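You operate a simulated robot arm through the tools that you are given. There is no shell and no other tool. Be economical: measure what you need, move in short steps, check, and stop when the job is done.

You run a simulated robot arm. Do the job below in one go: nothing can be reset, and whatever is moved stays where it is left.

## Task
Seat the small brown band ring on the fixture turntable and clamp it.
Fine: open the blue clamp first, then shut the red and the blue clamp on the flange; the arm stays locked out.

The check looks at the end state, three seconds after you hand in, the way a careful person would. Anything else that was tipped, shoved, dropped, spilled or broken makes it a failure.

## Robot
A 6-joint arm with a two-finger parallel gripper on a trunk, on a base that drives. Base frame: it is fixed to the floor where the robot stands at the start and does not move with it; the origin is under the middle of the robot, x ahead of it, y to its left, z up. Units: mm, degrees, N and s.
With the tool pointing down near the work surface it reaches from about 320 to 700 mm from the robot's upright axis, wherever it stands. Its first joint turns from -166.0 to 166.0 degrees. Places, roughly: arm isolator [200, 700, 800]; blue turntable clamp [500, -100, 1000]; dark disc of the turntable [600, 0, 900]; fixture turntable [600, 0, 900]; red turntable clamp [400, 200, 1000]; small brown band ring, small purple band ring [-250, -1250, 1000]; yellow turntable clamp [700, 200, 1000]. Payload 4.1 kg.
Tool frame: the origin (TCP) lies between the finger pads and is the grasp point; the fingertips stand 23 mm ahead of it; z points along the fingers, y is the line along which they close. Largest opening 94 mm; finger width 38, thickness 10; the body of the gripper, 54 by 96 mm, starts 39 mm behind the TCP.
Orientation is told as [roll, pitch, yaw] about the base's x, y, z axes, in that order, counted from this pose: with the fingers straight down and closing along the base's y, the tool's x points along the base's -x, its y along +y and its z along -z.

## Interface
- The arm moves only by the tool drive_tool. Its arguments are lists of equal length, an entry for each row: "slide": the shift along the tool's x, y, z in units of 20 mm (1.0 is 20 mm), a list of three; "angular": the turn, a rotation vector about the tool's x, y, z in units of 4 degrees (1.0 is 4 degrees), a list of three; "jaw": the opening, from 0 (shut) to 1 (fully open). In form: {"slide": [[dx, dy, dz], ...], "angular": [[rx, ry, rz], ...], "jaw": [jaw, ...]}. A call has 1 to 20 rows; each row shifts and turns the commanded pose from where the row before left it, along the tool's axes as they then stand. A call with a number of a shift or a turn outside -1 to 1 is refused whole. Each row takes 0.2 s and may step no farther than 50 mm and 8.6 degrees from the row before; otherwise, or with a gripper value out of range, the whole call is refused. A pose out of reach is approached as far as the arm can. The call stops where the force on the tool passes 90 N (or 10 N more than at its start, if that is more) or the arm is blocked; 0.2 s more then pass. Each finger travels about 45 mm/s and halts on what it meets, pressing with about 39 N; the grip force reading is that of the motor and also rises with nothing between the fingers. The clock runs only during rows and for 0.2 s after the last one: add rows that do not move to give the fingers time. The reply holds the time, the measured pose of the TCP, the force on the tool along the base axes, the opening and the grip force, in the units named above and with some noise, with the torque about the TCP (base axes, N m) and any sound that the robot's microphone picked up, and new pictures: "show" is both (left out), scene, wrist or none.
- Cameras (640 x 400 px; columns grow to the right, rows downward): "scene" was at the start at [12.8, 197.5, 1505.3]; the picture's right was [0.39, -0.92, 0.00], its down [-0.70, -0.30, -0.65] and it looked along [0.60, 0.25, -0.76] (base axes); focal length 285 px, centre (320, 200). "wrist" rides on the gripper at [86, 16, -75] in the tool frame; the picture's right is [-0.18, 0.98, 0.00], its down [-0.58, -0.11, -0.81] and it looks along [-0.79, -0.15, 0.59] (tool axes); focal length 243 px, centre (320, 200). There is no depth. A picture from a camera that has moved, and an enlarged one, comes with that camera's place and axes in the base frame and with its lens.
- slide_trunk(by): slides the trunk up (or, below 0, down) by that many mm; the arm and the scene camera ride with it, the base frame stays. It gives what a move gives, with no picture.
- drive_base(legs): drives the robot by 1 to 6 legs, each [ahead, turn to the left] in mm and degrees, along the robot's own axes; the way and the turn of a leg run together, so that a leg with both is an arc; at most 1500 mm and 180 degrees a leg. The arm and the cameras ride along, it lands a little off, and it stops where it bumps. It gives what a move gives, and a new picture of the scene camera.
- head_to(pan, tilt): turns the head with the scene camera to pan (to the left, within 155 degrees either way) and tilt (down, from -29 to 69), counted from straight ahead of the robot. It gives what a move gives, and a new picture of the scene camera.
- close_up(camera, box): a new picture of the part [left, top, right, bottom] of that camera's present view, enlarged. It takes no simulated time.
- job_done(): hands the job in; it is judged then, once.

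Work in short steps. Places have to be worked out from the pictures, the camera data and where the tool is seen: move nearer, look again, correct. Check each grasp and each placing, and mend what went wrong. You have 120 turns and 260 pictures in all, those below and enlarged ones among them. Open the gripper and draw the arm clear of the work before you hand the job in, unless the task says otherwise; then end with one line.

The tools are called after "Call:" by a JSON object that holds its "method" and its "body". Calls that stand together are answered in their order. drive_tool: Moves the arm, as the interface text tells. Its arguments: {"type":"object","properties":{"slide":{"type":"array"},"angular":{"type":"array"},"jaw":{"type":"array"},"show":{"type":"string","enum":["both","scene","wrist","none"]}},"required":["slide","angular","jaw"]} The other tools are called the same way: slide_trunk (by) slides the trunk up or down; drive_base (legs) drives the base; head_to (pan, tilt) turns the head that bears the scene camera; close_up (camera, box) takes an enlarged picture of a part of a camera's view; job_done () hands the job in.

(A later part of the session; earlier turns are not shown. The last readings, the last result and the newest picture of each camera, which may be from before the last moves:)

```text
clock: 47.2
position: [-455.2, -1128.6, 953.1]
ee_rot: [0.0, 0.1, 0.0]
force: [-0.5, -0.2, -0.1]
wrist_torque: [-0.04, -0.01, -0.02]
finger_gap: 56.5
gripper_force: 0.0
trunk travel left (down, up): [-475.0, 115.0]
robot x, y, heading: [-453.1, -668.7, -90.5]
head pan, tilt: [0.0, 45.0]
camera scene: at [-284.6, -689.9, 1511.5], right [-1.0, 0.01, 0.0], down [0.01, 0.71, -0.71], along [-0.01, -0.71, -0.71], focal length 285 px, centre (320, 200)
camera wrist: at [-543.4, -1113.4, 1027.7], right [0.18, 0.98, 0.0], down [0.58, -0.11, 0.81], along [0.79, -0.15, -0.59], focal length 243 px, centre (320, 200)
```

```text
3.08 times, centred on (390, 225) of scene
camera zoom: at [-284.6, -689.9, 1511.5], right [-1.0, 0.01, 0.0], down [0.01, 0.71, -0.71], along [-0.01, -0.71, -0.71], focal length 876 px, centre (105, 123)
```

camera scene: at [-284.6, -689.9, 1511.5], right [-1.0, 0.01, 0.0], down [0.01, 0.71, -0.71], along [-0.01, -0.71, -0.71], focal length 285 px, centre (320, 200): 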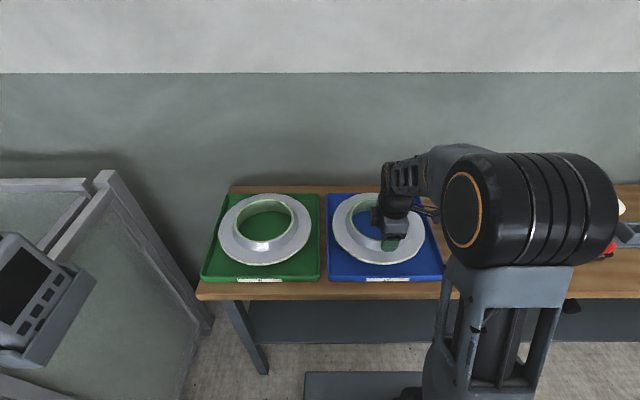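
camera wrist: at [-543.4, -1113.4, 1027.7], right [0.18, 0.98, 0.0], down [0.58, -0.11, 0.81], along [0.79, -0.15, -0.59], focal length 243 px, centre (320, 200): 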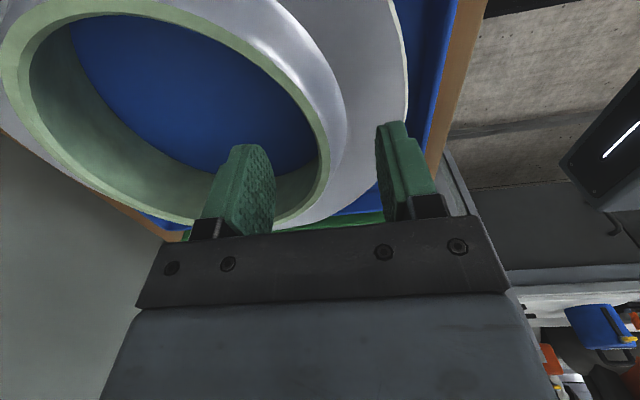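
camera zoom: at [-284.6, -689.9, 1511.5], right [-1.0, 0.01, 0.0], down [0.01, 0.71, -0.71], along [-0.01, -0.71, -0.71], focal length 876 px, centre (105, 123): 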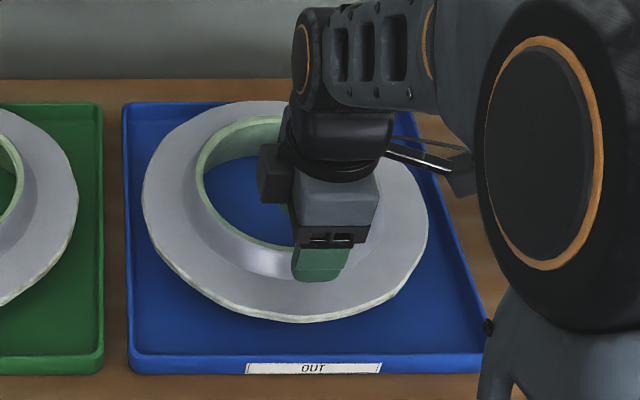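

The near wall sits between the fingers. I lower 34 mm so the tips nearly reach the flange, then close.

Call:
{"method": "drive_tool", "body": {"slide": [[0, 0, 0.6], [0, 0, 0.6], [0, 0, 0.4]], "angular": [[0, 0, 0], [0, 0, 0], [0, 0, 0]], "jaw": [0.6, 0.6, 0.6], "show": "wrist"}}

```text
clock: 48.0
position: [-454.7, -1128.4, 922.9]
ee_rot: [-0.3, 0.0, 0.1]
force: [-0.6, 1.3, 25.8]
wrist_torque: [0.86, -0.01, 0.03]
finger_gap: 56.8
gripper_force: 0.6
trunk travel left (down, up): [-475.0, 115.0]
robot x, y, heading: [-450.7, -668.8, -90.8]
head pan, tilt: [0.0, 45.0]
camera wrist: at [-542.6, -1113.9, 998.4], right [0.18, 0.98, -0.01], down [0.58, -0.1, 0.81], along [0.79, -0.15, -0.59], focal length 243 px, centre (320, 200)
```

wrist: 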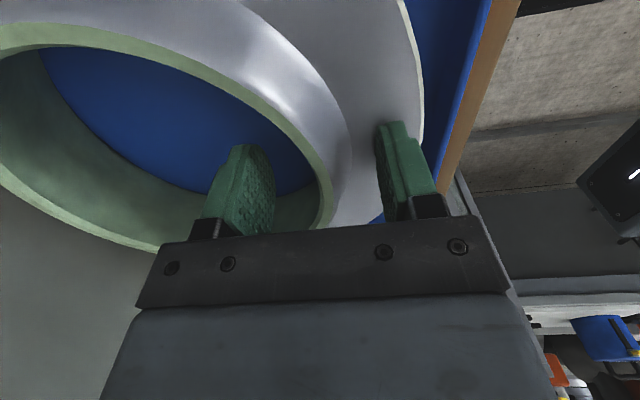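

The outer fingertip touched the flange (z≈900). I rise 3 mm and close on the wall.

Call:
{"method": "drive_tool", "body": {"slide": [[0, 0, -0.2], [0, 0, 0], [0, 0, 0], [0, 0, 0], [0, 0, 0], [0, 0, 0]], "angular": [[0, 0, 0], [0, 0, 0], [0, 0, 0], [0, 0, 0], [0, 0, 0], [0, 0, 0]], "jaw": [0.6, 0, 0, 0, 0, 0], "show": "wrist"}}

```text
clock: 49.4
position: [-453.7, -1129.2, 924.4]
ee_rot: [-0.1, -0.1, 0.0]
force: [-0.8, 3.0, 4.6]
wrist_torque: [0.64, -0.24, 0.11]
finger_gap: 12.1
gripper_force: 39.4
trunk travel left (down, up): [-475.0, 115.0]
robot x, y, heading: [-453.5, -670.1, -90.4]
head pan, tilt: [0.0, 45.0]
camera wrist: at [-542.6, -1113.3, 999.6], right [0.18, 0.98, 0.0], down [0.58, -0.11, 0.81], along [0.79, -0.15, -0.59], focal length 243 px, centre (320, 200)
```

wrist: 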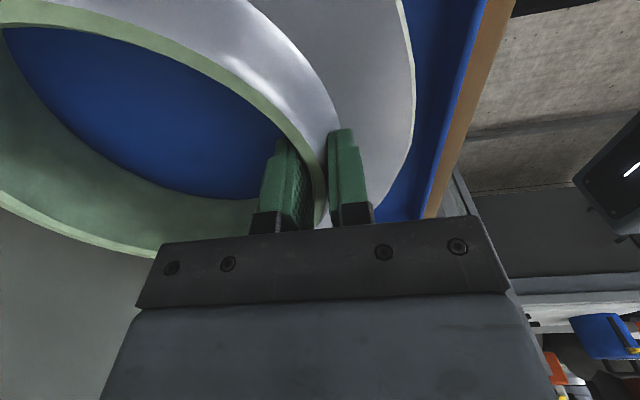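

Gripped with a gap of 12 mm. I lift 20 mm gently and check the load.

Call:
{"method": "drive_tool", "body": {"slide": [[0, 0, -0.25], [0, 0, -0.25], [0, 0, -0.25], [0, 0, -0.25], [0, 0, 0]], "angular": [[0, 0, 0], [0, 0, 0], [0, 0, 0], [0, 0, 0], [0, 0, 0]], "jaw": [0, 0, 0, 0, 0]}}

Call:
{"method": "close_up", "body": {"camera": "scene", "box": [310, 160, 470, 290]}}

```text
clock: 50.6
position: [-453.8, -1130.7, 944.8]
ee_rot: [0.1, 0.0, 0.1]
force: [0.7, -0.5, -3.7]
wrist_torque: [0.31, -0.02, 0.01]
finger_gap: 7.5
gripper_force: 39.0
trunk travel left (down, up): [-475.0, 115.0]
robot x, y, heading: [-455.1, -668.4, -90.6]
head pan, tilt: [0.0, 45.0]
camera scene: at [-284.6, -690.1, 1511.5], right [-1.0, 0.01, 0.0], down [0.01, 0.71, -0.71], along [-0.01, -0.71, -0.71], focal length 285 px, centre (320, 200)
camera wrist: at [-542.8, -1114.4, 1019.8], right [0.18, 0.98, 0.0], down [0.58, -0.11, 0.81], along [0.79, -0.15, -0.59], focal length 243 px, centre (320, 200)
```

scene: 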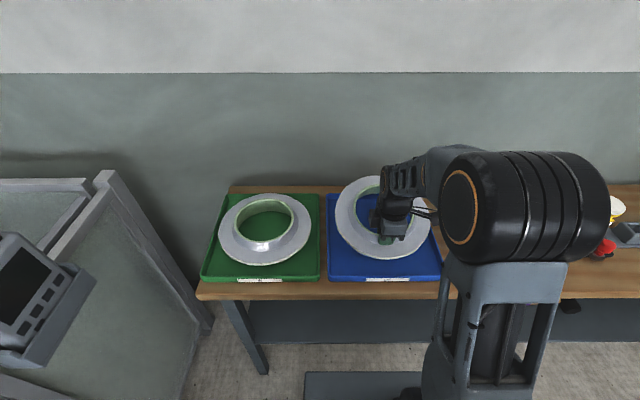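
wrist: 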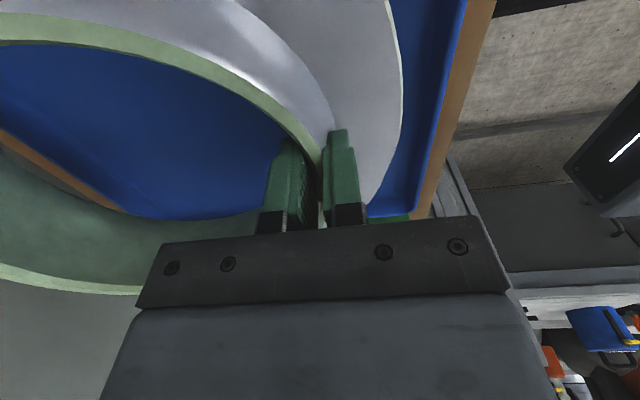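

```text
3.08 times, centred on (390, 225) of scene
camera zoom: at [-284.6, -690.1, 1511.5], right [-1.0, 0.01, 0.0], down [0.01, 0.71, -0.71], along [-0.01, -0.71, -0.71], focal length 876 px, centre (105, 123)
```

zoom: 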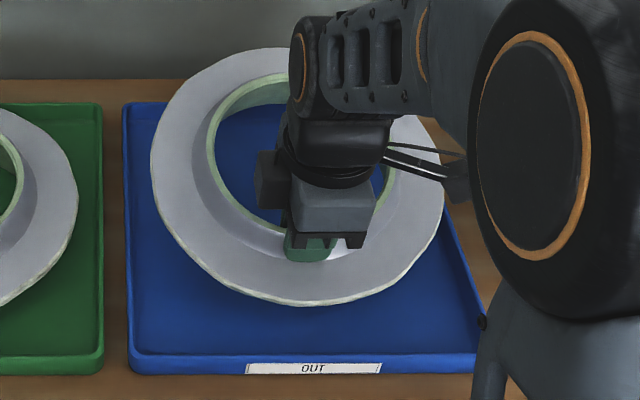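

The ring is light (≈0.4–0.5 kg) and held, tilted with its far side up by several degrees. I raise it to about z 1185 and check the grasp stays.

Call:
{"method": "drive_tool", "body": {"slide": [[0, 0, -0.5], [0, 0, -0.8], [0, 0, -0.8], [0, 0, -0.8], [0, 0, -0.8], [0, 0, -0.8], [0, 0, -0.8], [0, 0, -0.8], [0, 0, -0.8], [0, 0, -0.8], [0, 0, -0.8], [0, 0, -0.8], [0, 0, -0.8], [0, 0, -0.8], [0, 0, -0.8], [0, 0, -0.4]], "angular": [[0, 0, 0], [0, 0, 0], [0, 0, 0], [0, 0, 0], [0, 0, 0], [0, 0, 0], [0, 0, 0], [0, 0, 0], [0, 0, 0], [0, 0, 0], [0, 0, 0], [0, 0, 0], [0, 0, 0], [0, 0, 0], [0, 0, 0], [0, 0, 0]], "jaw": [0, 0, 0, 0, 0, 0, 0, 0, 0, 0, 0, 0, 0, 0, 0, 0]}}

Call:
{"method": "close_up", "body": {"camera": "scene", "box": [270, 60, 510, 300]}}

```text
clock: 54.0
position: [-455.6, -1127.7, 1188.1]
ee_rot: [0.1, 0.1, -0.1]
force: [0.3, 0.7, -4.0]
wrist_torque: [0.29, -0.02, 0.01]
finger_gap: 7.6
gripper_force: 39.0
trunk travel left (down, up): [-475.0, 115.0]
robot x, y, heading: [-453.7, -668.9, -90.4]
head pan, tilt: [0.0, 45.0]
camera scene: at [-284.6, -690.1, 1511.4], right [-1.0, 0.01, 0.0], down [0.01, 0.71, -0.71], along [-0.01, -0.71, -0.71], focal length 285 px, centre (320, 200)
camera wrist: at [-543.9, -1113.7, 1262.2], right [0.18, 0.98, 0.0], down [0.58, -0.11, 0.81], along [0.79, -0.15, -0.59], focal length 243 px, centre (320, 200)
```

scene: 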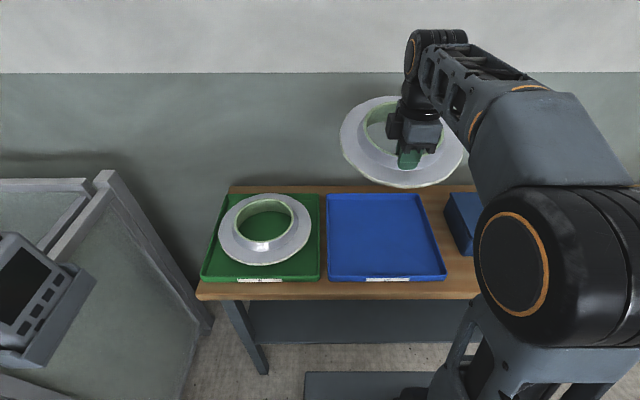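
wrist: 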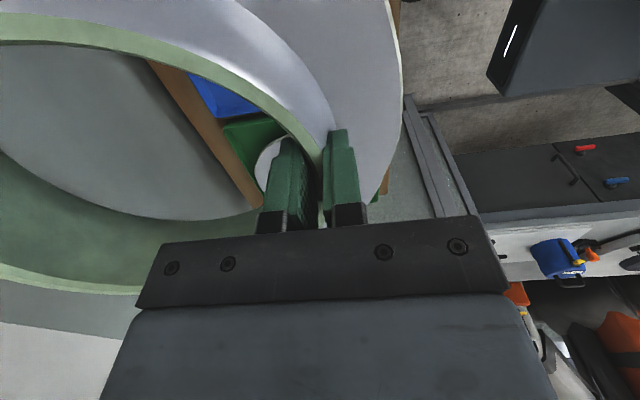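

```text
1.67 times, centred on (390, 180) of scene
camera zoom: at [-284.6, -690.1, 1511.4], right [-1.0, 0.01, 0.0], down [0.01, 0.71, -0.71], along [-0.01, -0.71, -0.71], focal length 474 px, centre (203, 233)
```

zoom: 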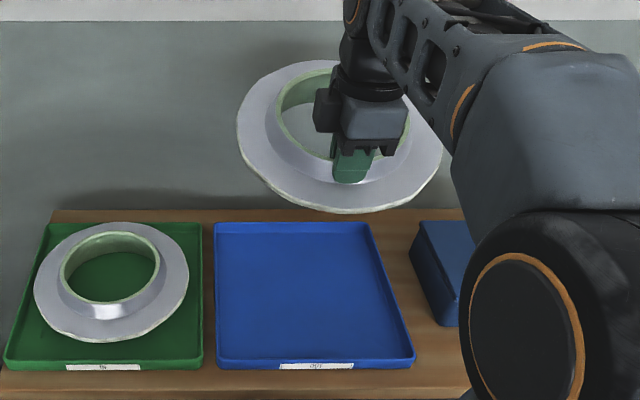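

Held firmly and stable. I back away from the bench, turn left to face the turntable, and advance partway.

Call:
{"method": "drive_base", "body": {"legs": [[-667, 0], [0, 90.5], [200, 0]]}}

Call:
{"method": "head_to", "body": {"pan": 0, "tilt": 45}}

```text
clock: 62.8
position: [216.8, 1.7, 1187.8]
ee_rot: [0.1, 0.0, 90.1]
force: [-0.6, -0.2, -3.3]
wrist_torque: [0.01, 0.28, 0.02]
finger_gap: 7.6
gripper_force: 38.4
trunk travel left (down, up): [-475.0, 115.0]
robot x, y, heading: [-245.8, 3.8, -0.3]
head pan, tilt: [0.0, 45.0]
camera scene: at [-219.4, 171.5, 1511.4], right [-0.01, -1.0, 0.0], down [-0.71, 0.01, -0.71], along [0.71, -0.01, -0.71], focal length 285 px, centre (320, 200)
```

scene: 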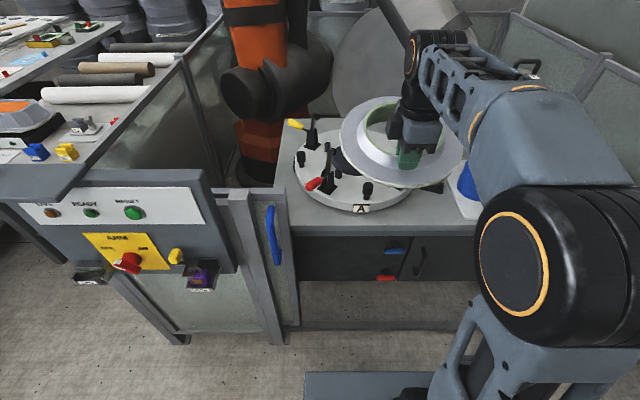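

```text
clock: 63.4
position: [217.1, 1.3, 1187.0]
ee_rot: [0.1, 0.1, 90.1]
force: [0.3, -0.4, -3.4]
wrist_torque: [0.03, 0.27, -0.01]
finger_gap: 7.8
gripper_force: 39.1
trunk travel left (down, up): [-475.0, 115.0]
robot x, y, heading: [-243.1, 5.5, -0.8]
head pan, tilt: [0.0, 45.0]
camera scene: at [-219.8, 171.5, 1511.5], right [-0.01, -1.0, 0.0], down [-0.71, 0.01, -0.71], along [0.71, -0.01, -0.71], focal length 285 px, centre (320, 200)
```

scene: 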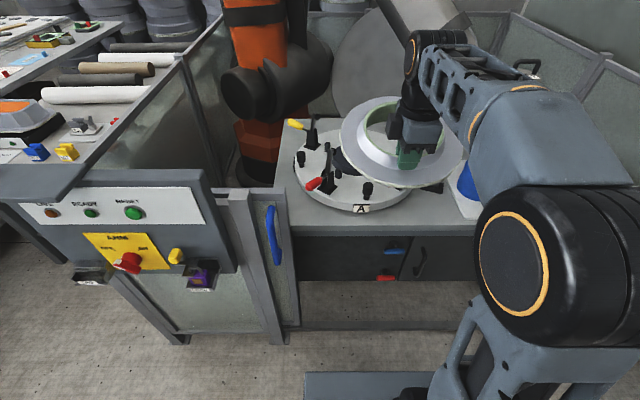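

The ring is stable. If placed as now (gripper on the near side), the wrist camera would come within ~35 mm of the raised blue clamp arm, so I turn the tool 90° so the gripper holds the ring from the right, where there's no clamp.

Call:
{"method": "drive_tool", "body": {"slide": [[0, 0, 0], [0, 0, 0], [0, 0, 0], [0, 0, 0], [0, 0, 0], [0, 0, 0], [0, 0, 0], [0, 0, 0], [0, 0, 0], [0, 0, 0], [0, 0, 0], [0, 0, 0]], "angular": [[0, 0, -0.95], [0, 0, -0.95], [0, 0, -0.95], [0, 0, -0.95], [0, 0, -0.95], [0, 0, -0.95], [0, 0, -0.95], [0, 0, -0.95], [0, 0, -0.95], [0, 0, -0.95], [0, 0, -0.95], [0, 0, -0.95]], "jaw": [0, 0, 0, 0, 0, 0, 0, 0, 0, 0, 0, 0], "show": "scene"}}

Call:
{"method": "drive_tool", "body": {"slide": [[0, 0, 0], [0, 0, 0], [0, 0, 0], [0, 0, 0], [0, 0, 0], [0, 0, 0], [0, 0, 0], [0, 0, 0], [0, 0, 0], [0, 0, 0], [0, 0, 0], [0, 0, 0]], "angular": [[0, 0, -0.95], [0, 0, -0.95], [0, 0, -0.95], [0, 0, -0.95], [0, 0, -0.95], [0, 0, -0.95], [0, 0, -0.95], [0, 0, -0.95], [0, 0, -0.95], [0, 0, -0.95], [0, 0, -0.95], [0, 0, -0.95]], "jaw": [0, 0, 0, 0, 0, 0, 0, 0, 0, 0, 0, 0]}}

```text
clock: 66.0
position: [216.4, 1.0, 1186.8]
ee_rot: [0.0, 0.0, 135.8]
force: [0.1, -0.7, -2.7]
wrist_torque: [-0.18, 0.23, -0.01]
finger_gap: 7.6
gripper_force: 39.1
trunk travel left (down, up): [-475.0, 115.0]
robot x, y, heading: [-247.6, 6.6, -0.7]
head pan, tilt: [0.0, 45.0]
camera scene: at [-219.9, 171.5, 1511.5], right [-0.01, -1.0, 0.0], down [-0.71, 0.01, -0.71], along [0.71, -0.01, -0.71], focal length 285 px, centre (320, 200)
```

scene: 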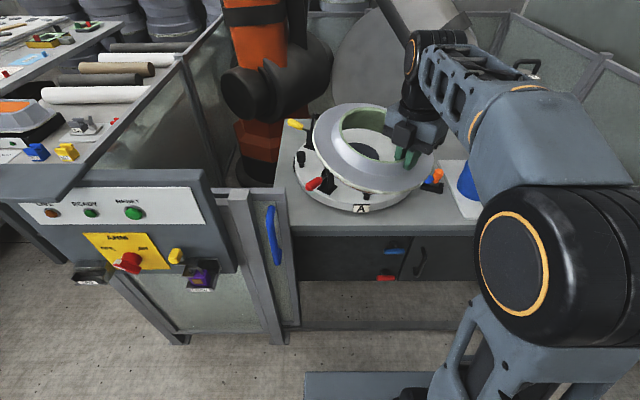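

```text
clock: 68.6
position: [211.9, 60.9, 1186.7]
ee_rot: [0.2, 0.0, -179.2]
force: [-0.8, 0.5, -4.7]
wrist_torque: [-0.28, 0.01, 0.0]
finger_gap: 7.6
gripper_force: 38.9
out of reach, approached as far as the arm can: row 10, 11, 12
trunk travel left (down, up): [-475.0, 115.0]
robot x, y, heading: [-245.8, 4.8, -0.4]
head pan, tilt: [0.0, 45.0]
camera scene: at [-220.0, 171.9, 1511.4], right [-0.01, -1.0, 0.0], down [-0.71, 0.01, -0.71], along [0.71, -0.01, -0.71], focal length 285 px, centre (320, 200)
camera wrist: at [297.1, 45.6, 1261.3], right [-0.17, -0.99, 0.01], down [-0.58, 0.11, 0.81], along [-0.79, 0.13, -0.59], focal length 243 px, centre (320, 200)
```

scene: 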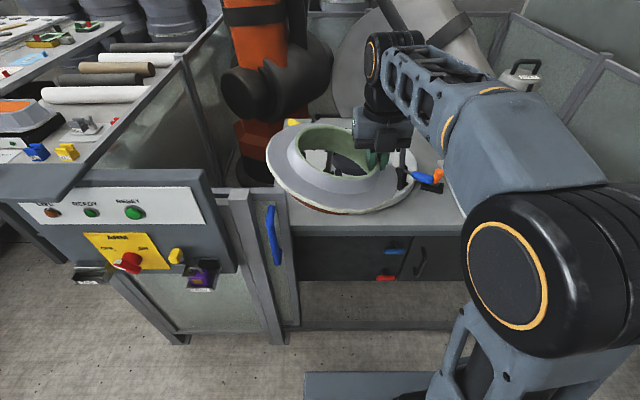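
wrist: 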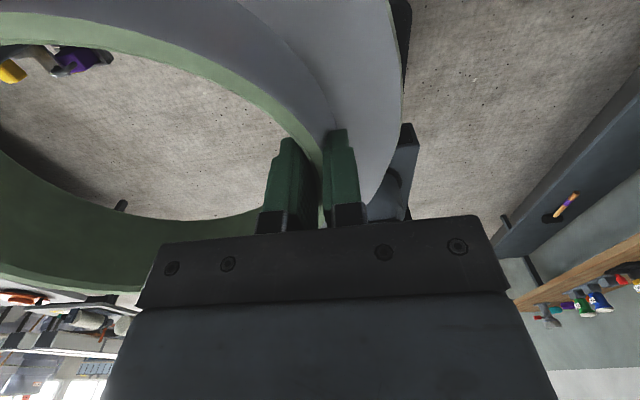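

The wrist limit is near yaw 170°. I turn back to about yaw 166°, which still keeps the gripper ~60 mm away from the blue clamp arm.

Call:
{"method": "drive_tool", "body": {"slide": [[0, 0, 0], [0, 0, 0], [0, 0, 0], [0, 0, 0], [0, 0, 0], [0, 0, 0]], "angular": [[0, 0, 0.96], [0, 0, 0.96], [0, 0, 0.96], [0, 0, 0.96], [0, 0, 0], [0, 0, 0]], "jaw": [0, 0, 0, 0, 0, 0], "show": "none"}}

```text
clock: 70.0
position: [212.1, 61.7, 1185.8]
ee_rot: [0.0, 0.0, 165.8]
force: [0.8, -0.2, -3.4]
wrist_torque: [-0.26, 0.06, -0.01]
finger_gap: 7.8
gripper_force: 38.9
trunk travel left (down, up): [-475.0, 115.0]
robot x, y, heading: [-243.1, 5.7, -0.8]
head pan, tilt: [0.0, 45.0]
```

Now I level the ring: from the first lift I estimate it hangs ~11° with the far side up, so I tilt the tool by -11.3° about its x and look.

Call:
{"method": "drive_tool", "body": {"slide": [[0, 0, 0], [0, 0, 0], [0, 0, 0], [0, 0, 0]], "angular": [[-0.94, 0, 0], [-0.94, 0, 0], [-0.94, 0, 0], [0, 0, 0]], "jaw": [0, 0, 0, 0], "show": "none"}}

Call:
{"method": "close_up", "body": {"camera": "scene", "box": [250, 90, 450, 230]}}

```text
clock: 71.0
position: [211.9, 60.2, 1186.0]
ee_rot: [11.3, -0.1, 165.9]
force: [0.1, 0.1, -3.3]
wrist_torque: [-0.24, 0.09, -0.01]
finger_gap: 7.7
gripper_force: 38.5
trunk travel left (down, up): [-475.0, 115.0]
robot x, y, heading: [-240.9, 2.9, -0.6]
head pan, tilt: [0.0, 45.0]
```

```text
2.86 times, centred on (350, 160) of scene
camera zoom: at [-219.9, 171.6, 1511.4], right [-0.01, -1.0, 0.0], down [-0.71, 0.01, -0.71], along [0.71, -0.01, -0.71], focal length 813 px, centre (234, 314)
```

zoom: 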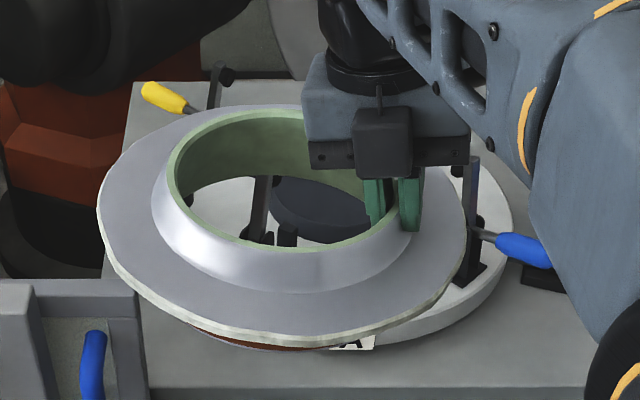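

The wrist-view geometry gives a ring tilt of ≈10±2° relative to the tool, so the ring is now about level. I drive forward to the work position with the ring high above the clamps.

Call:
{"method": "drive_base", "body": {"legs": [[243, 0.6]]}}

Call:
{"method": "head_to", "body": {"pan": 8, "tilt": 52}}

```text
clock: 72.8
position: [453.0, 64.5, 1185.9]
ee_rot: [11.3, -0.1, 166.5]
force: [-1.0, 0.0, -4.4]
wrist_torque: [-0.27, 0.08, 0.01]
finger_gap: 7.6
gripper_force: 38.7
trunk travel left (down, up): [-475.0, 115.0]
robot x, y, heading: [0.6, -1.3, 0.1]
head pan, tilt: [0.0, 45.0]
camera scene: at [21.3, 171.1, 1511.4], right [0.0, -1.0, 0.0], down [-0.71, 0.0, -0.71], along [0.71, 0.0, -0.71], focal length 285 px, centre (320, 200)
```

scene: 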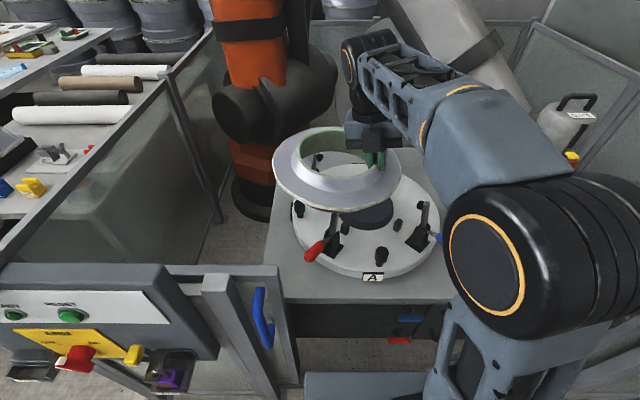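

```text
clock: 73.5
position: [453.2, 65.5, 1184.9]
ee_rot: [11.3, -0.1, 166.6]
force: [-0.4, 0.1, -3.7]
wrist_torque: [-0.23, 0.06, -0.01]
finger_gap: 7.3
gripper_force: 38.9
trunk travel left (down, up): [-475.0, 115.0]
robot x, y, heading: [-1.1, -0.1, 0.2]
head pan, tilt: [8.0, 52.0]
camera scene: at [14.0, 181.5, 1501.9], right [0.14, -0.99, 0.0], down [-0.78, -0.11, -0.62], along [0.61, 0.09, -0.79], focal length 285 px, centre (320, 200)
```

scene: 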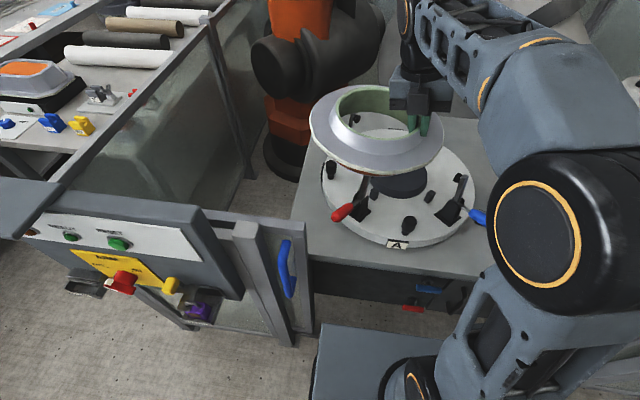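

I now slide the held ring toward over the disc: TCP to about (598,-42), still high.

Call:
{"method": "drive_tool", "body": {"slide": [[0.83, 0.34, 0.07], [0.83, 0.34, 0.07], [0.83, 0.34, 0.07], [0.83, 0.34, 0.07], [0.83, 0.34, 0.07], [0.83, 0.34, 0.07], [0.83, 0.34, 0.07], [0.83, 0.34, 0.07], [0.83, 0.34, 0.07], [0.83, 0.34, 0.07]], "angular": [[0, 0, 0], [0, 0, 0], [0, 0, 0], [0, 0, 0], [0, 0, 0], [0, 0, 0], [0, 0, 0], [0, 0, 0], [0, 0, 0], [0, 0, 0]], "jaw": [0, 0, 0, 0, 0, 0, 0, 0, 0, 0]}}

Call:
{"method": "close_up", "body": {"camera": "scene", "box": [300, 60, 500, 260]}}

```text
clock: 75.7
position: [599.1, -41.6, 1187.3]
ee_rot: [11.3, -0.1, 166.5]
force: [0.3, 0.2, -4.2]
wrist_torque: [-0.28, 0.08, 0.02]
finger_gap: 7.7
gripper_force: 39.2
trunk travel left (down, up): [-475.0, 115.0]
robot x, y, heading: [0.4, 5.3, 0.2]
head pan, tilt: [8.0, 52.0]
camera scene: at [14.4, 181.3, 1501.9], right [0.14, -0.99, 0.0], down [-0.78, -0.11, -0.62], along [0.61, 0.09, -0.79], focal length 285 px, centre (320, 200)
camera wrist: at [681.4, -63.8, 1262.6], right [-0.4, -0.89, 0.19], down [-0.5, 0.39, 0.77], along [-0.76, 0.21, -0.61], focal length 243 px, centre (320, 200)
```

scene: 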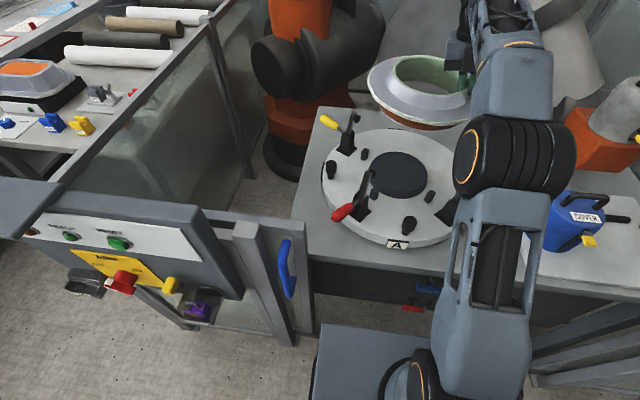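
wrist: 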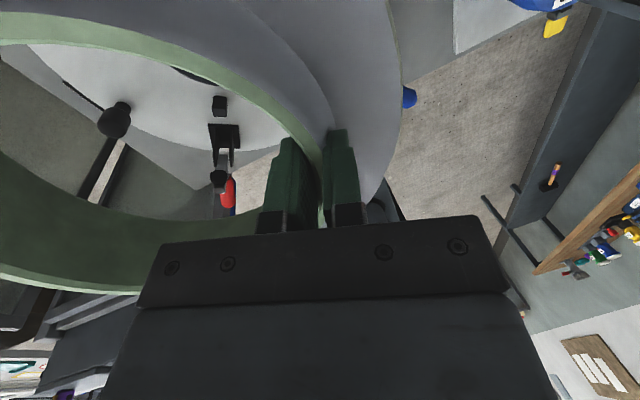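

```text
2.00 times, centred on (400, 160) of scene
camera zoom: at [14.4, 181.3, 1501.9], right [0.14, -0.99, 0.0], down [-0.78, -0.11, -0.62], along [0.61, 0.09, -0.79], focal length 569 px, centre (160, 280)
```

zoom: 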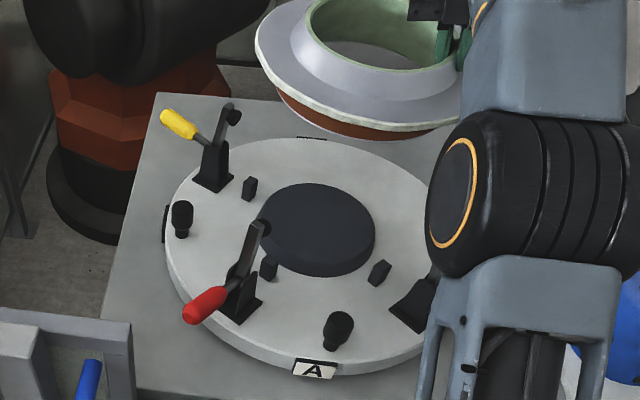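

I get a clean view of both. To pin the disc's height I use trunk parallax: raise the trunk 100 mm and look again.

Call:
{"method": "slide_trunk", "body": {"by": 110}}

Call:
{"method": "close_up", "body": {"camera": "scene", "box": [300, 60, 500, 260]}}

```text
clock: 77.1
position: [599.5, -41.4, 1295.6]
ee_rot: [11.3, -0.1, 166.4]
force: [0.0, -0.5, -4.0]
wrist_torque: [-0.29, 0.08, 0.0]
finger_gap: 7.4
gripper_force: 39.1
trunk travel left (down, up): [-585.0, 5.0]
robot x, y, heading: [0.6, 5.0, 0.0]
head pan, tilt: [8.0, 52.0]
```

```text
2.00 times, centred on (400, 160) of scene
camera zoom: at [14.2, 181.5, 1611.9], right [0.14, -0.99, 0.0], down [-0.78, -0.11, -0.62], along [0.61, 0.09, -0.79], focal length 569 px, centre (160, 280)
```

zoom: 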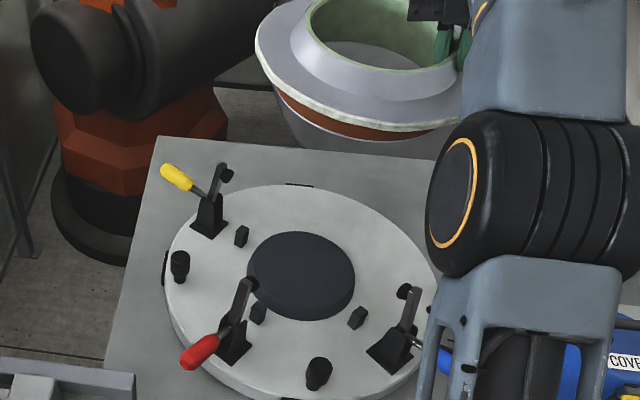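

Disc top centre works out at ≈(624,34.5,893), radius ≈86; ring centre is within ~10 mm of above it. I lower the trunk back and bring the ring down to TCP z≈1000 to compare positions from close by.

Call:
{"method": "slide_trunk", "body": {"by": -110}}

Call:
{"method": "drive_tool", "body": {"slide": [[0.027, -0.16, 0.777], [0.027, -0.166, 0.777], [0.027, -0.166, 0.777], [0.027, -0.166, 0.777], [0.027, -0.166, 0.777], [0.027, -0.166, 0.777], [0.027, -0.166, 0.777], [0.027, -0.166, 0.777], [0.027, -0.166, 0.777], [0.027, -0.166, 0.777], [0.027, -0.166, 0.777], [0.027, -0.166, 0.777]], "angular": [[0, 0, 0], [0, 0, 0], [0, 0, 0], [0, 0, 0], [0, 0, 0], [0, 0, 0], [0, 0, 0], [0, 0, 0], [0, 0, 0], [0, 0, 0], [0, 0, 0], [0, 0, 0]], "jaw": [0, 0, 0, 0, 0, 0, 0, 0, 0, 0, 0, 0]}}

Call:
{"method": "close_up", "body": {"camera": "scene", "box": [300, 80, 500, 260]}}

```text
clock: 78.5
position: [597.9, -40.8, 1187.4]
ee_rot: [11.3, -0.1, 166.5]
force: [0.2, -0.3, -4.3]
wrist_torque: [-0.27, 0.06, 0.02]
finger_gap: 7.6
gripper_force: 39.0
trunk travel left (down, up): [-475.0, 115.0]
robot x, y, heading: [-6.5, 2.2, 0.2]
head pan, tilt: [8.0, 52.0]
```

```text
clock: 81.1
position: [605.4, -40.1, 996.5]
ee_rot: [11.3, -0.1, 166.5]
force: [0.6, 0.5, -2.8]
wrist_torque: [-0.28, 0.05, -0.02]
finger_gap: 7.8
gripper_force: 38.7
trunk travel left (down, up): [-475.0, 115.0]
robot x, y, heading: [-3.2, 1.9, 0.2]
head pan, tilt: [8.0, 52.0]
camera scene: at [14.1, 181.4, 1501.9], right [0.14, -0.99, 0.0], down [-0.78, -0.11, -0.62], along [0.61, 0.09, -0.79], focal length 285 px, centre (320, 200)
camera wrist: at [687.4, -62.3, 1072.1], right [-0.4, -0.89, 0.19], down [-0.5, 0.39, 0.77], along [-0.76, 0.21, -0.61], focal length 243 px, centre (320, 200)
```

scene: 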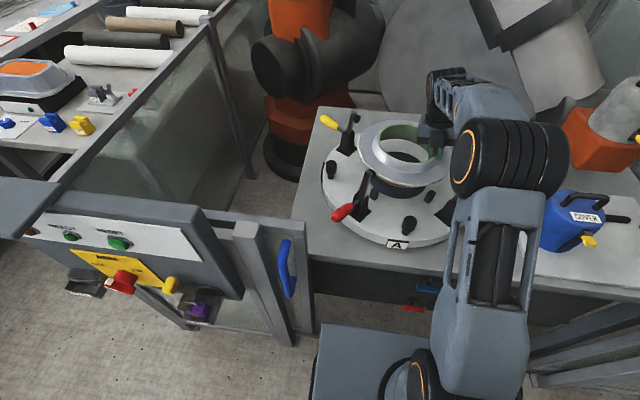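
wrist: 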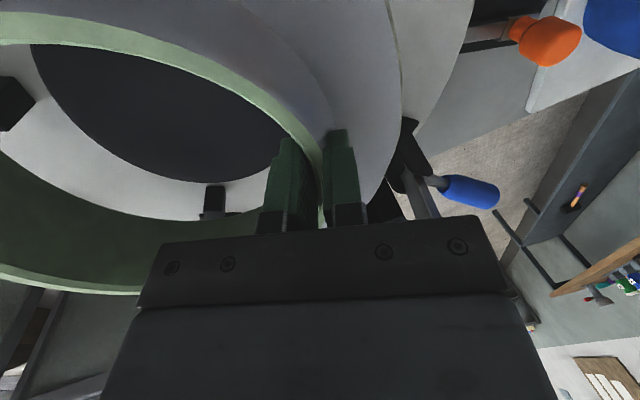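

```text
2.22 times, centred on (400, 170) of scene
camera zoom: at [14.1, 181.4, 1501.9], right [0.14, -0.99, 0.0], down [-0.78, -0.11, -0.62], along [0.61, 0.09, -0.79], focal length 632 px, centre (142, 267)
```

zoom: 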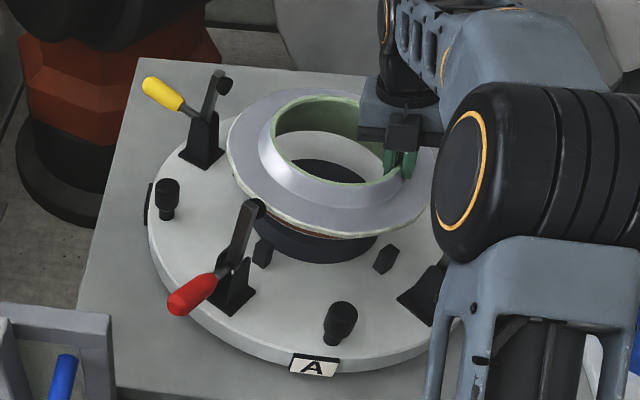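

I take a tighter close-up for accurate ring/disc alignment.

Call:
{"method": "close_up", "body": {"camera": "scene", "box": [360, 110, 460, 210]}}

Call:
{"method": "close_up", "body": {"camera": "wrist", "box": [0, 0, 340, 220]}}

```text
4.00 times, centred on (410, 160) of scene
camera zoom: at [14.1, 181.4, 1501.9], right [0.14, -0.99, 0.0], down [-0.78, -0.11, -0.62], along [0.61, 0.09, -0.79], focal length 1138 px, centre (-40, 360)
```

zoom: 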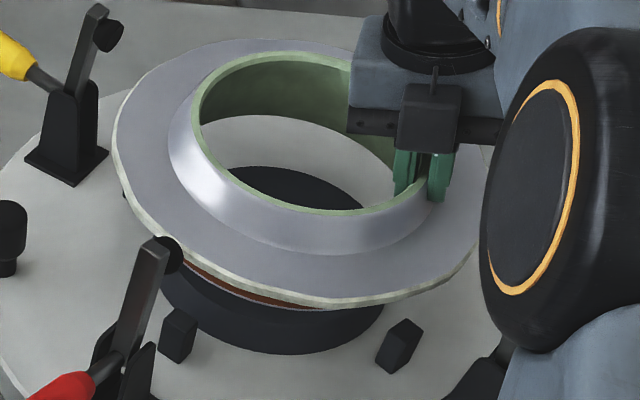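

```text
1.82 times, centred on (170, 110) of wrist
camera zoom: at [687.4, -62.3, 1072.1], right [-0.4, -0.89, 0.19], down [-0.5, 0.39, 0.77], along [-0.76, 0.21, -0.61], focal length 441 px, centre (593, 364)
```

zoom: 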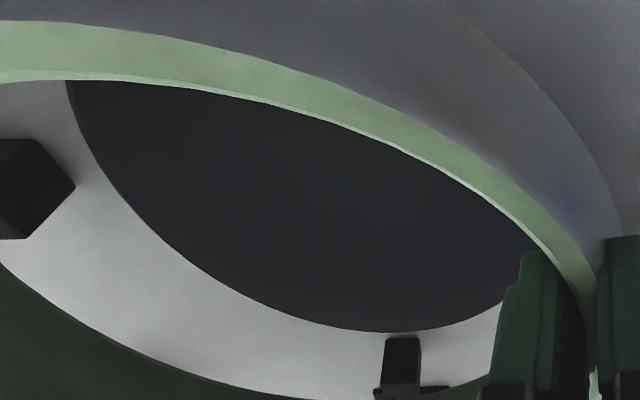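

Combining views, ring centre ≈(626,34) versus disc ≈(624,33), and the ring is level. I lower 30 mm with a 2 mm correction and look.

Call:
{"method": "drive_tool", "body": {"slide": [[-0.03, -0.075, 0.495], [-0.03, -0.075, 0.495], [-0.03, -0.075, 0.495]], "angular": [[0, 0, 0], [0, 0, 0], [0, 0, 0]], "jaw": [0, 0, 0]}}

Call:
{"method": "close_up", "body": {"camera": "scene", "box": [360, 110, 460, 210]}}

Call:
{"method": "close_up", "body": {"camera": "wrist", "box": [0, 0, 340, 300]}}

```text
clock: 81.9
position: [602.5, -41.1, 965.3]
ee_rot: [11.3, -0.1, 166.5]
force: [-0.3, 0.0, -3.0]
wrist_torque: [-0.26, 0.1, -0.02]
finger_gap: 7.7
gripper_force: 38.7
trunk travel left (down, up): [-475.0, 115.0]
robot x, y, heading: [-0.0, 3.0, 0.3]
head pan, tilt: [8.0, 52.0]
camera scene: at [14.1, 181.4, 1501.9], right [0.14, -0.99, 0.0], down [-0.78, -0.11, -0.62], along [0.61, 0.09, -0.79], focal length 285 px, centre (320, 200)
camera wrist: at [684.7, -63.4, 1041.5], right [-0.4, -0.89, 0.19], down [-0.5, 0.39, 0.77], along [-0.76, 0.21, -0.61], focal length 243 px, centre (320, 200)
```

scene: 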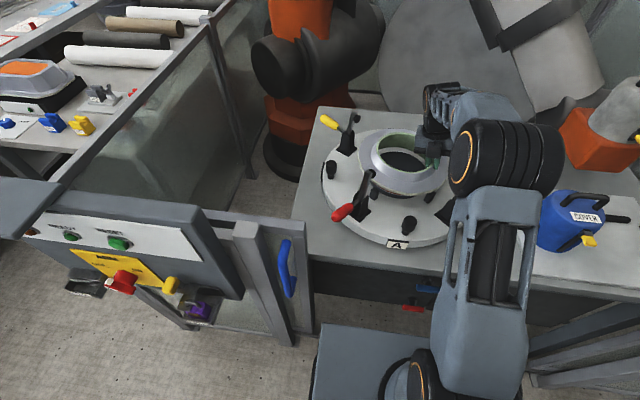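
wrist: 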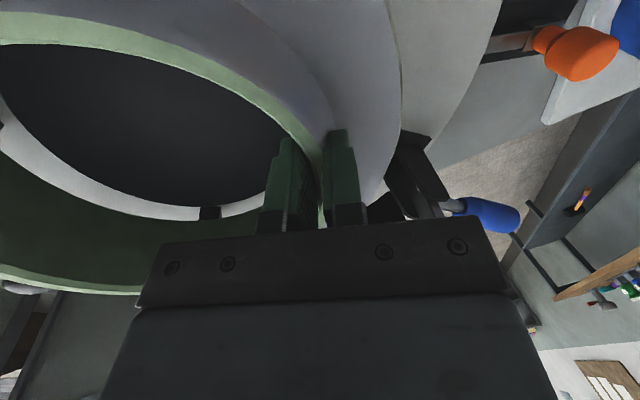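

```text
4.00 times, centred on (410, 160) of scene
camera zoom: at [14.1, 181.4, 1501.9], right [0.14, -0.99, 0.0], down [-0.78, -0.11, -0.62], along [0.61, 0.09, -0.79], focal length 1138 px, centre (-40, 360)
```

zoom: 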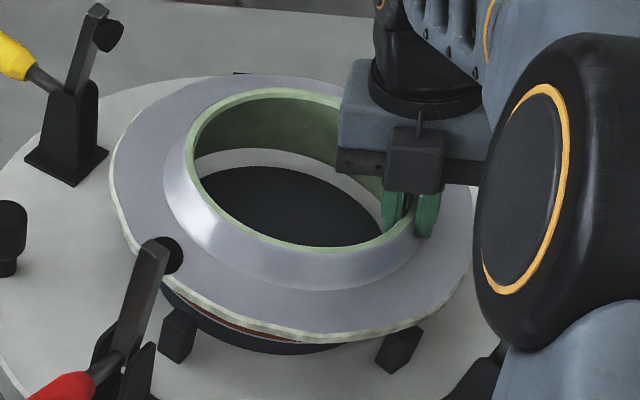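

```text
1.33 times, centred on (170, 150) of wrist
camera zoom: at [684.7, -63.4, 1041.5], right [-0.4, -0.89, 0.19], down [-0.5, 0.39, 0.77], along [-0.76, 0.21, -0.61], focal length 324 px, centre (520, 267)
```

zoom: 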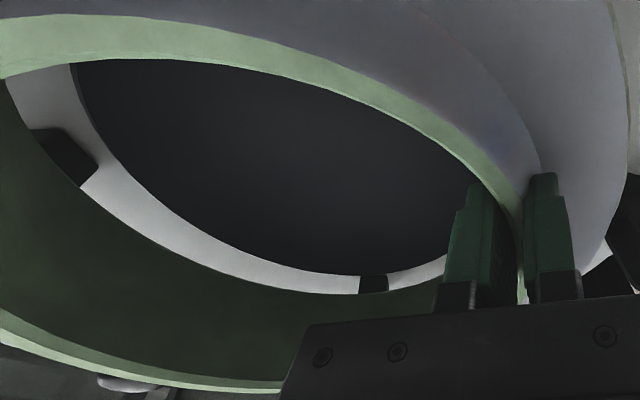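

Ring bottom is only slightly above the disc. I descend in small steps and watch for contact.

Call:
{"method": "drive_tool", "body": {"slide": [[0, -0.039, 0.196], [0, -0.039, 0.196], [0, -0.039, 0.196], [0, 0, 0]], "angular": [[0, 0, 0], [0, 0, 0], [0, 0, 0], [0, 0, 0]], "jaw": [0, 0, 0, 0]}}

Call:
{"method": "close_up", "body": {"camera": "scene", "box": [360, 110, 460, 210]}}

```text
clock: 82.9
position: [602.4, -40.9, 953.8]
ee_rot: [11.3, 0.0, 166.5]
force: [-1.3, -0.5, -3.4]
wrist_torque: [-0.26, 0.08, -0.05]
finger_gap: 7.5
gripper_force: 38.9
trunk travel left (down, up): [-475.0, 115.0]
robot x, y, heading: [-1.4, 6.3, 0.3]
head pan, tilt: [8.0, 52.0]
camera scene: at [14.1, 181.4, 1501.9], right [0.14, -0.99, 0.0], down [-0.78, -0.11, -0.62], along [0.61, 0.09, -0.79], focal length 285 px, centre (320, 200)
camera wrist: at [684.5, -63.8, 1030.1], right [-0.4, -0.89, 0.19], down [-0.5, 0.39, 0.77], along [-0.76, 0.21, -0.61], focal length 243 px, centre (320, 200)
```

scene: 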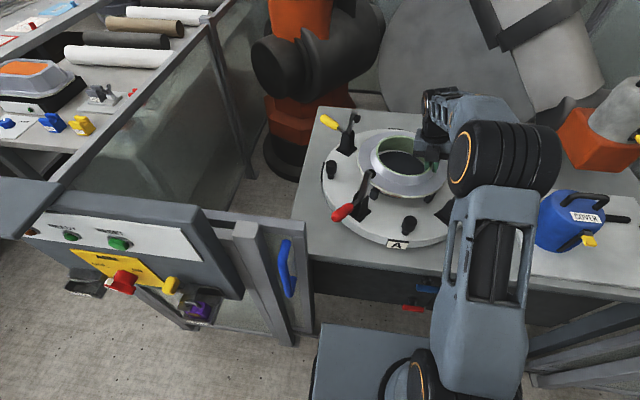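
wrist: 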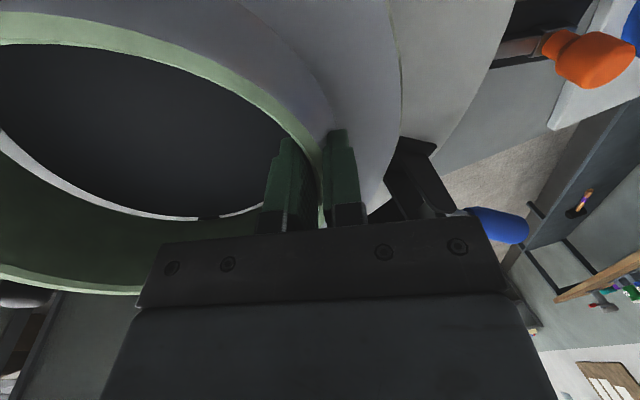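

```text
4.00 times, centred on (410, 160) of scene
camera zoom: at [14.1, 181.4, 1501.9], right [0.14, -0.99, 0.0], down [-0.78, -0.11, -0.62], along [0.61, 0.09, -0.79], focal length 1138 px, centre (-40, 360)
```

zoom: 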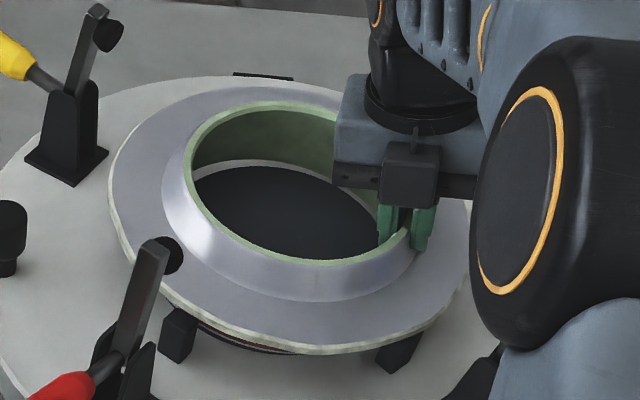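

No contact yet, the view through the bore shows the disc nearly filling it. I continue in 4 mm steps.

Call:
{"method": "drive_tool", "body": {"slide": [[0, -0.039, 0.196], [0, -0.039, 0.196], [0, 0, 0]], "angular": [[0, 0, 0], [0, 0, 0], [0, 0, 0]], "jaw": [0, 0, 0], "show": "none"}}

Call:
{"method": "close_up", "body": {"camera": "scene", "box": [370, 120, 450, 200]}}

Call:
{"method": "close_up", "body": {"camera": "wrist", "box": [0, 0, 340, 300]}}

```text
clock: 83.7
position: [600.8, -40.5, 946.4]
ee_rot: [11.3, -0.1, 166.5]
force: [0.2, 0.9, -4.0]
wrist_torque: [-0.28, 0.1, 0.01]
finger_gap: 7.5
gripper_force: 38.8
trunk travel left (down, up): [-475.0, 115.0]
robot x, y, heading: [-2.3, 2.6, 0.1]
head pan, tilt: [8.0, 52.0]
```

```text
5.00 times, centred on (410, 160) of scene
camera zoom: at [14.1, 181.4, 1501.9], right [0.14, -0.99, 0.0], down [-0.78, -0.11, -0.62], along [0.61, 0.09, -0.79], focal length 1423 px, centre (-130, 400)
```

zoom: 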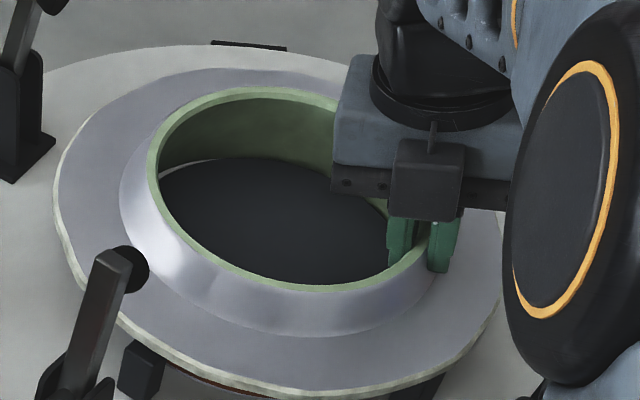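

```text
1.33 times, centred on (170, 150) of wrist
camera zoom: at [684.2, -63.5, 1022.5], right [-0.4, -0.89, 0.19], down [-0.5, 0.39, 0.77], along [-0.76, 0.21, -0.61], focal length 324 px, centre (520, 267)
```

zoom: 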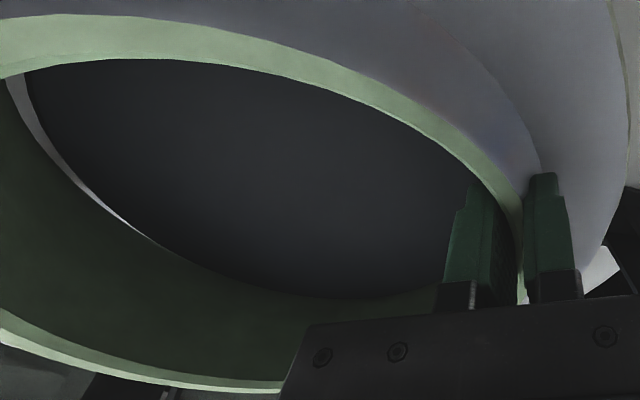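

A white strip shows between ring and disc only on the +y (left/back) side, so the ring is offset ~3 mm that way. I shift 3 mm toward -y and go down a little.

Call:
{"method": "drive_tool", "body": {"slide": [[-0.013, 0.155, 0.03], [0, -0.03, 0.15], [0, -0.02, 0.1], [0, 0, 0]], "angular": [[0, 0, 0], [0, 0, 0], [0, 0, 0], [0, 0, 0]], "jaw": [0, 0, 0, 0], "show": "none"}}

Call:
{"method": "close_up", "body": {"camera": "scene", "box": [370, 120, 450, 200]}}

Call:
{"method": "close_up", "body": {"camera": "wrist", "box": [0, 0, 340, 300]}}

```text
clock: 84.7
position: [600.6, -44.8, 941.2]
ee_rot: [11.3, -0.1, 166.5]
force: [0.9, 0.2, -3.8]
wrist_torque: [-0.31, 0.09, 0.0]
finger_gap: 7.7
gripper_force: 38.6
trunk travel left (down, up): [-475.0, 115.0]
robot x, y, heading: [-3.1, 3.3, 0.3]
head pan, tilt: [8.0, 52.0]
```

```text
5.00 times, centred on (410, 160) of scene
camera zoom: at [14.0, 181.4, 1501.9], right [0.14, -0.99, 0.0], down [-0.78, -0.11, -0.62], along [0.61, 0.09, -0.79], focal length 1423 px, centre (-130, 400)
```

zoom: 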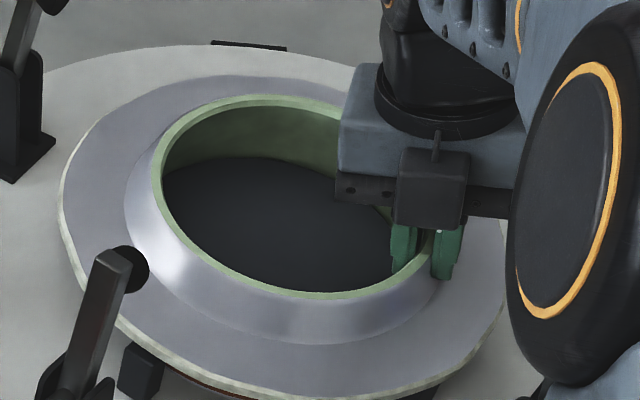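

```text
1.33 times, centred on (170, 150) of wrist
camera zoom: at [683.9, -66.9, 1017.6], right [-0.4, -0.89, 0.19], down [-0.5, 0.39, 0.77], along [-0.76, 0.21, -0.61], focal length 324 px, centre (520, 267)
```

zoom: 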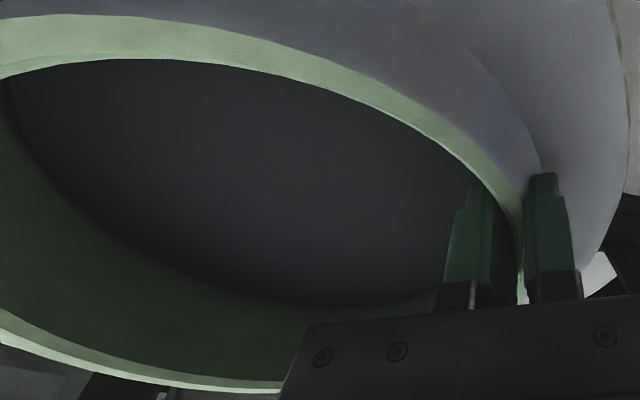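

The disc now fills the bore evenly. I go on lowering until contact.

Call:
{"method": "drive_tool", "body": {"slide": [[0, -0.03, 0.15], [0, -0.03, 0.15], [0, 0, 0]], "angular": [[0, 0, 0], [0, 0, 0], [0, 0, 0]], "jaw": [0, 0, 0], "show": "none"}}

Call:
{"method": "close_up", "body": {"camera": "scene", "box": [360, 120, 460, 220]}}

```text
clock: 85.5
position: [602.8, -45.8, 939.9]
ee_rot: [11.1, 0.6, 166.6]
force: [6.4, -3.0, 32.9]
wrist_torque: [-0.53, 0.61, 0.4]
finger_gap: 7.9
gripper_force: 39.6
trunk travel left (down, up): [-475.0, 115.0]
robot x, y, heading: [-2.1, 6.4, 0.1]
head pan, tilt: [8.0, 52.0]
```

```text
4.00 times, centred on (410, 170) of scene
camera zoom: at [11.7, 181.4, 1502.3], right [0.14, -0.99, 0.0], down [-0.78, -0.11, -0.62], along [0.61, 0.09, -0.79], focal length 1138 px, centre (-40, 320)
```

zoom: 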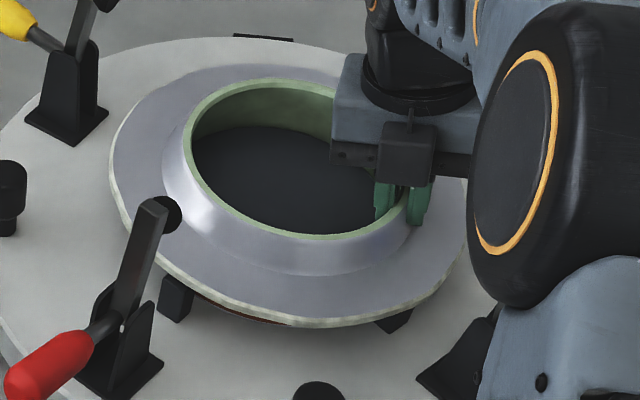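

Contact at TCP z≈940 with 33 N. I zoom in under the flange to see whether the band rests on the disc or is over it.

Call:
{"method": "close_up", "body": {"camera": "scene", "box": [385, 180, 435, 215]}}

Call:
{"method": "close_up", "body": {"camera": "wrist", "box": [0, 0, 340, 300]}}

```text
11.43 times, centred on (410, 198) of scene
camera zoom: at [11.7, 181.4, 1502.3], right [0.14, -0.99, 0.0], down [-0.78, -0.11, -0.62], along [0.61, 0.09, -0.79], focal length 3252 px, centre (-709, 229)
```

zoom: 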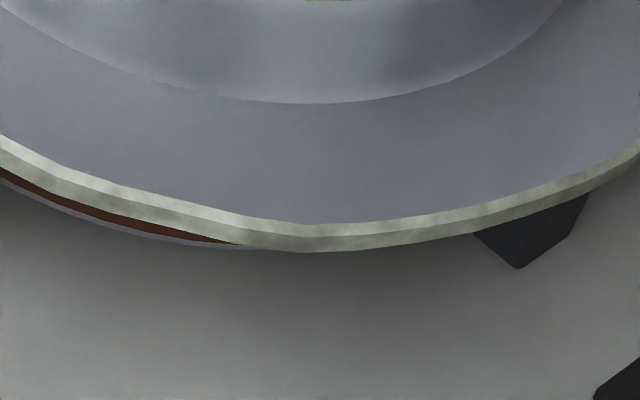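

```text
1.33 times, centred on (170, 150) of wrist
camera zoom: at [683.0, -66.3, 1016.6], right [-0.4, -0.89, 0.19], down [-0.51, 0.39, 0.76], along [-0.76, 0.21, -0.62], focal length 324 px, centre (520, 267)
```

zoom: 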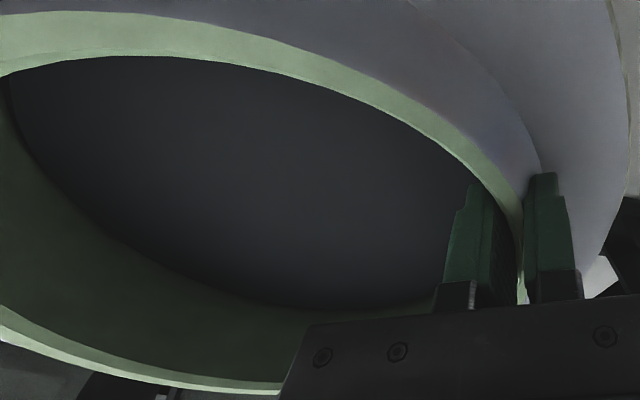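

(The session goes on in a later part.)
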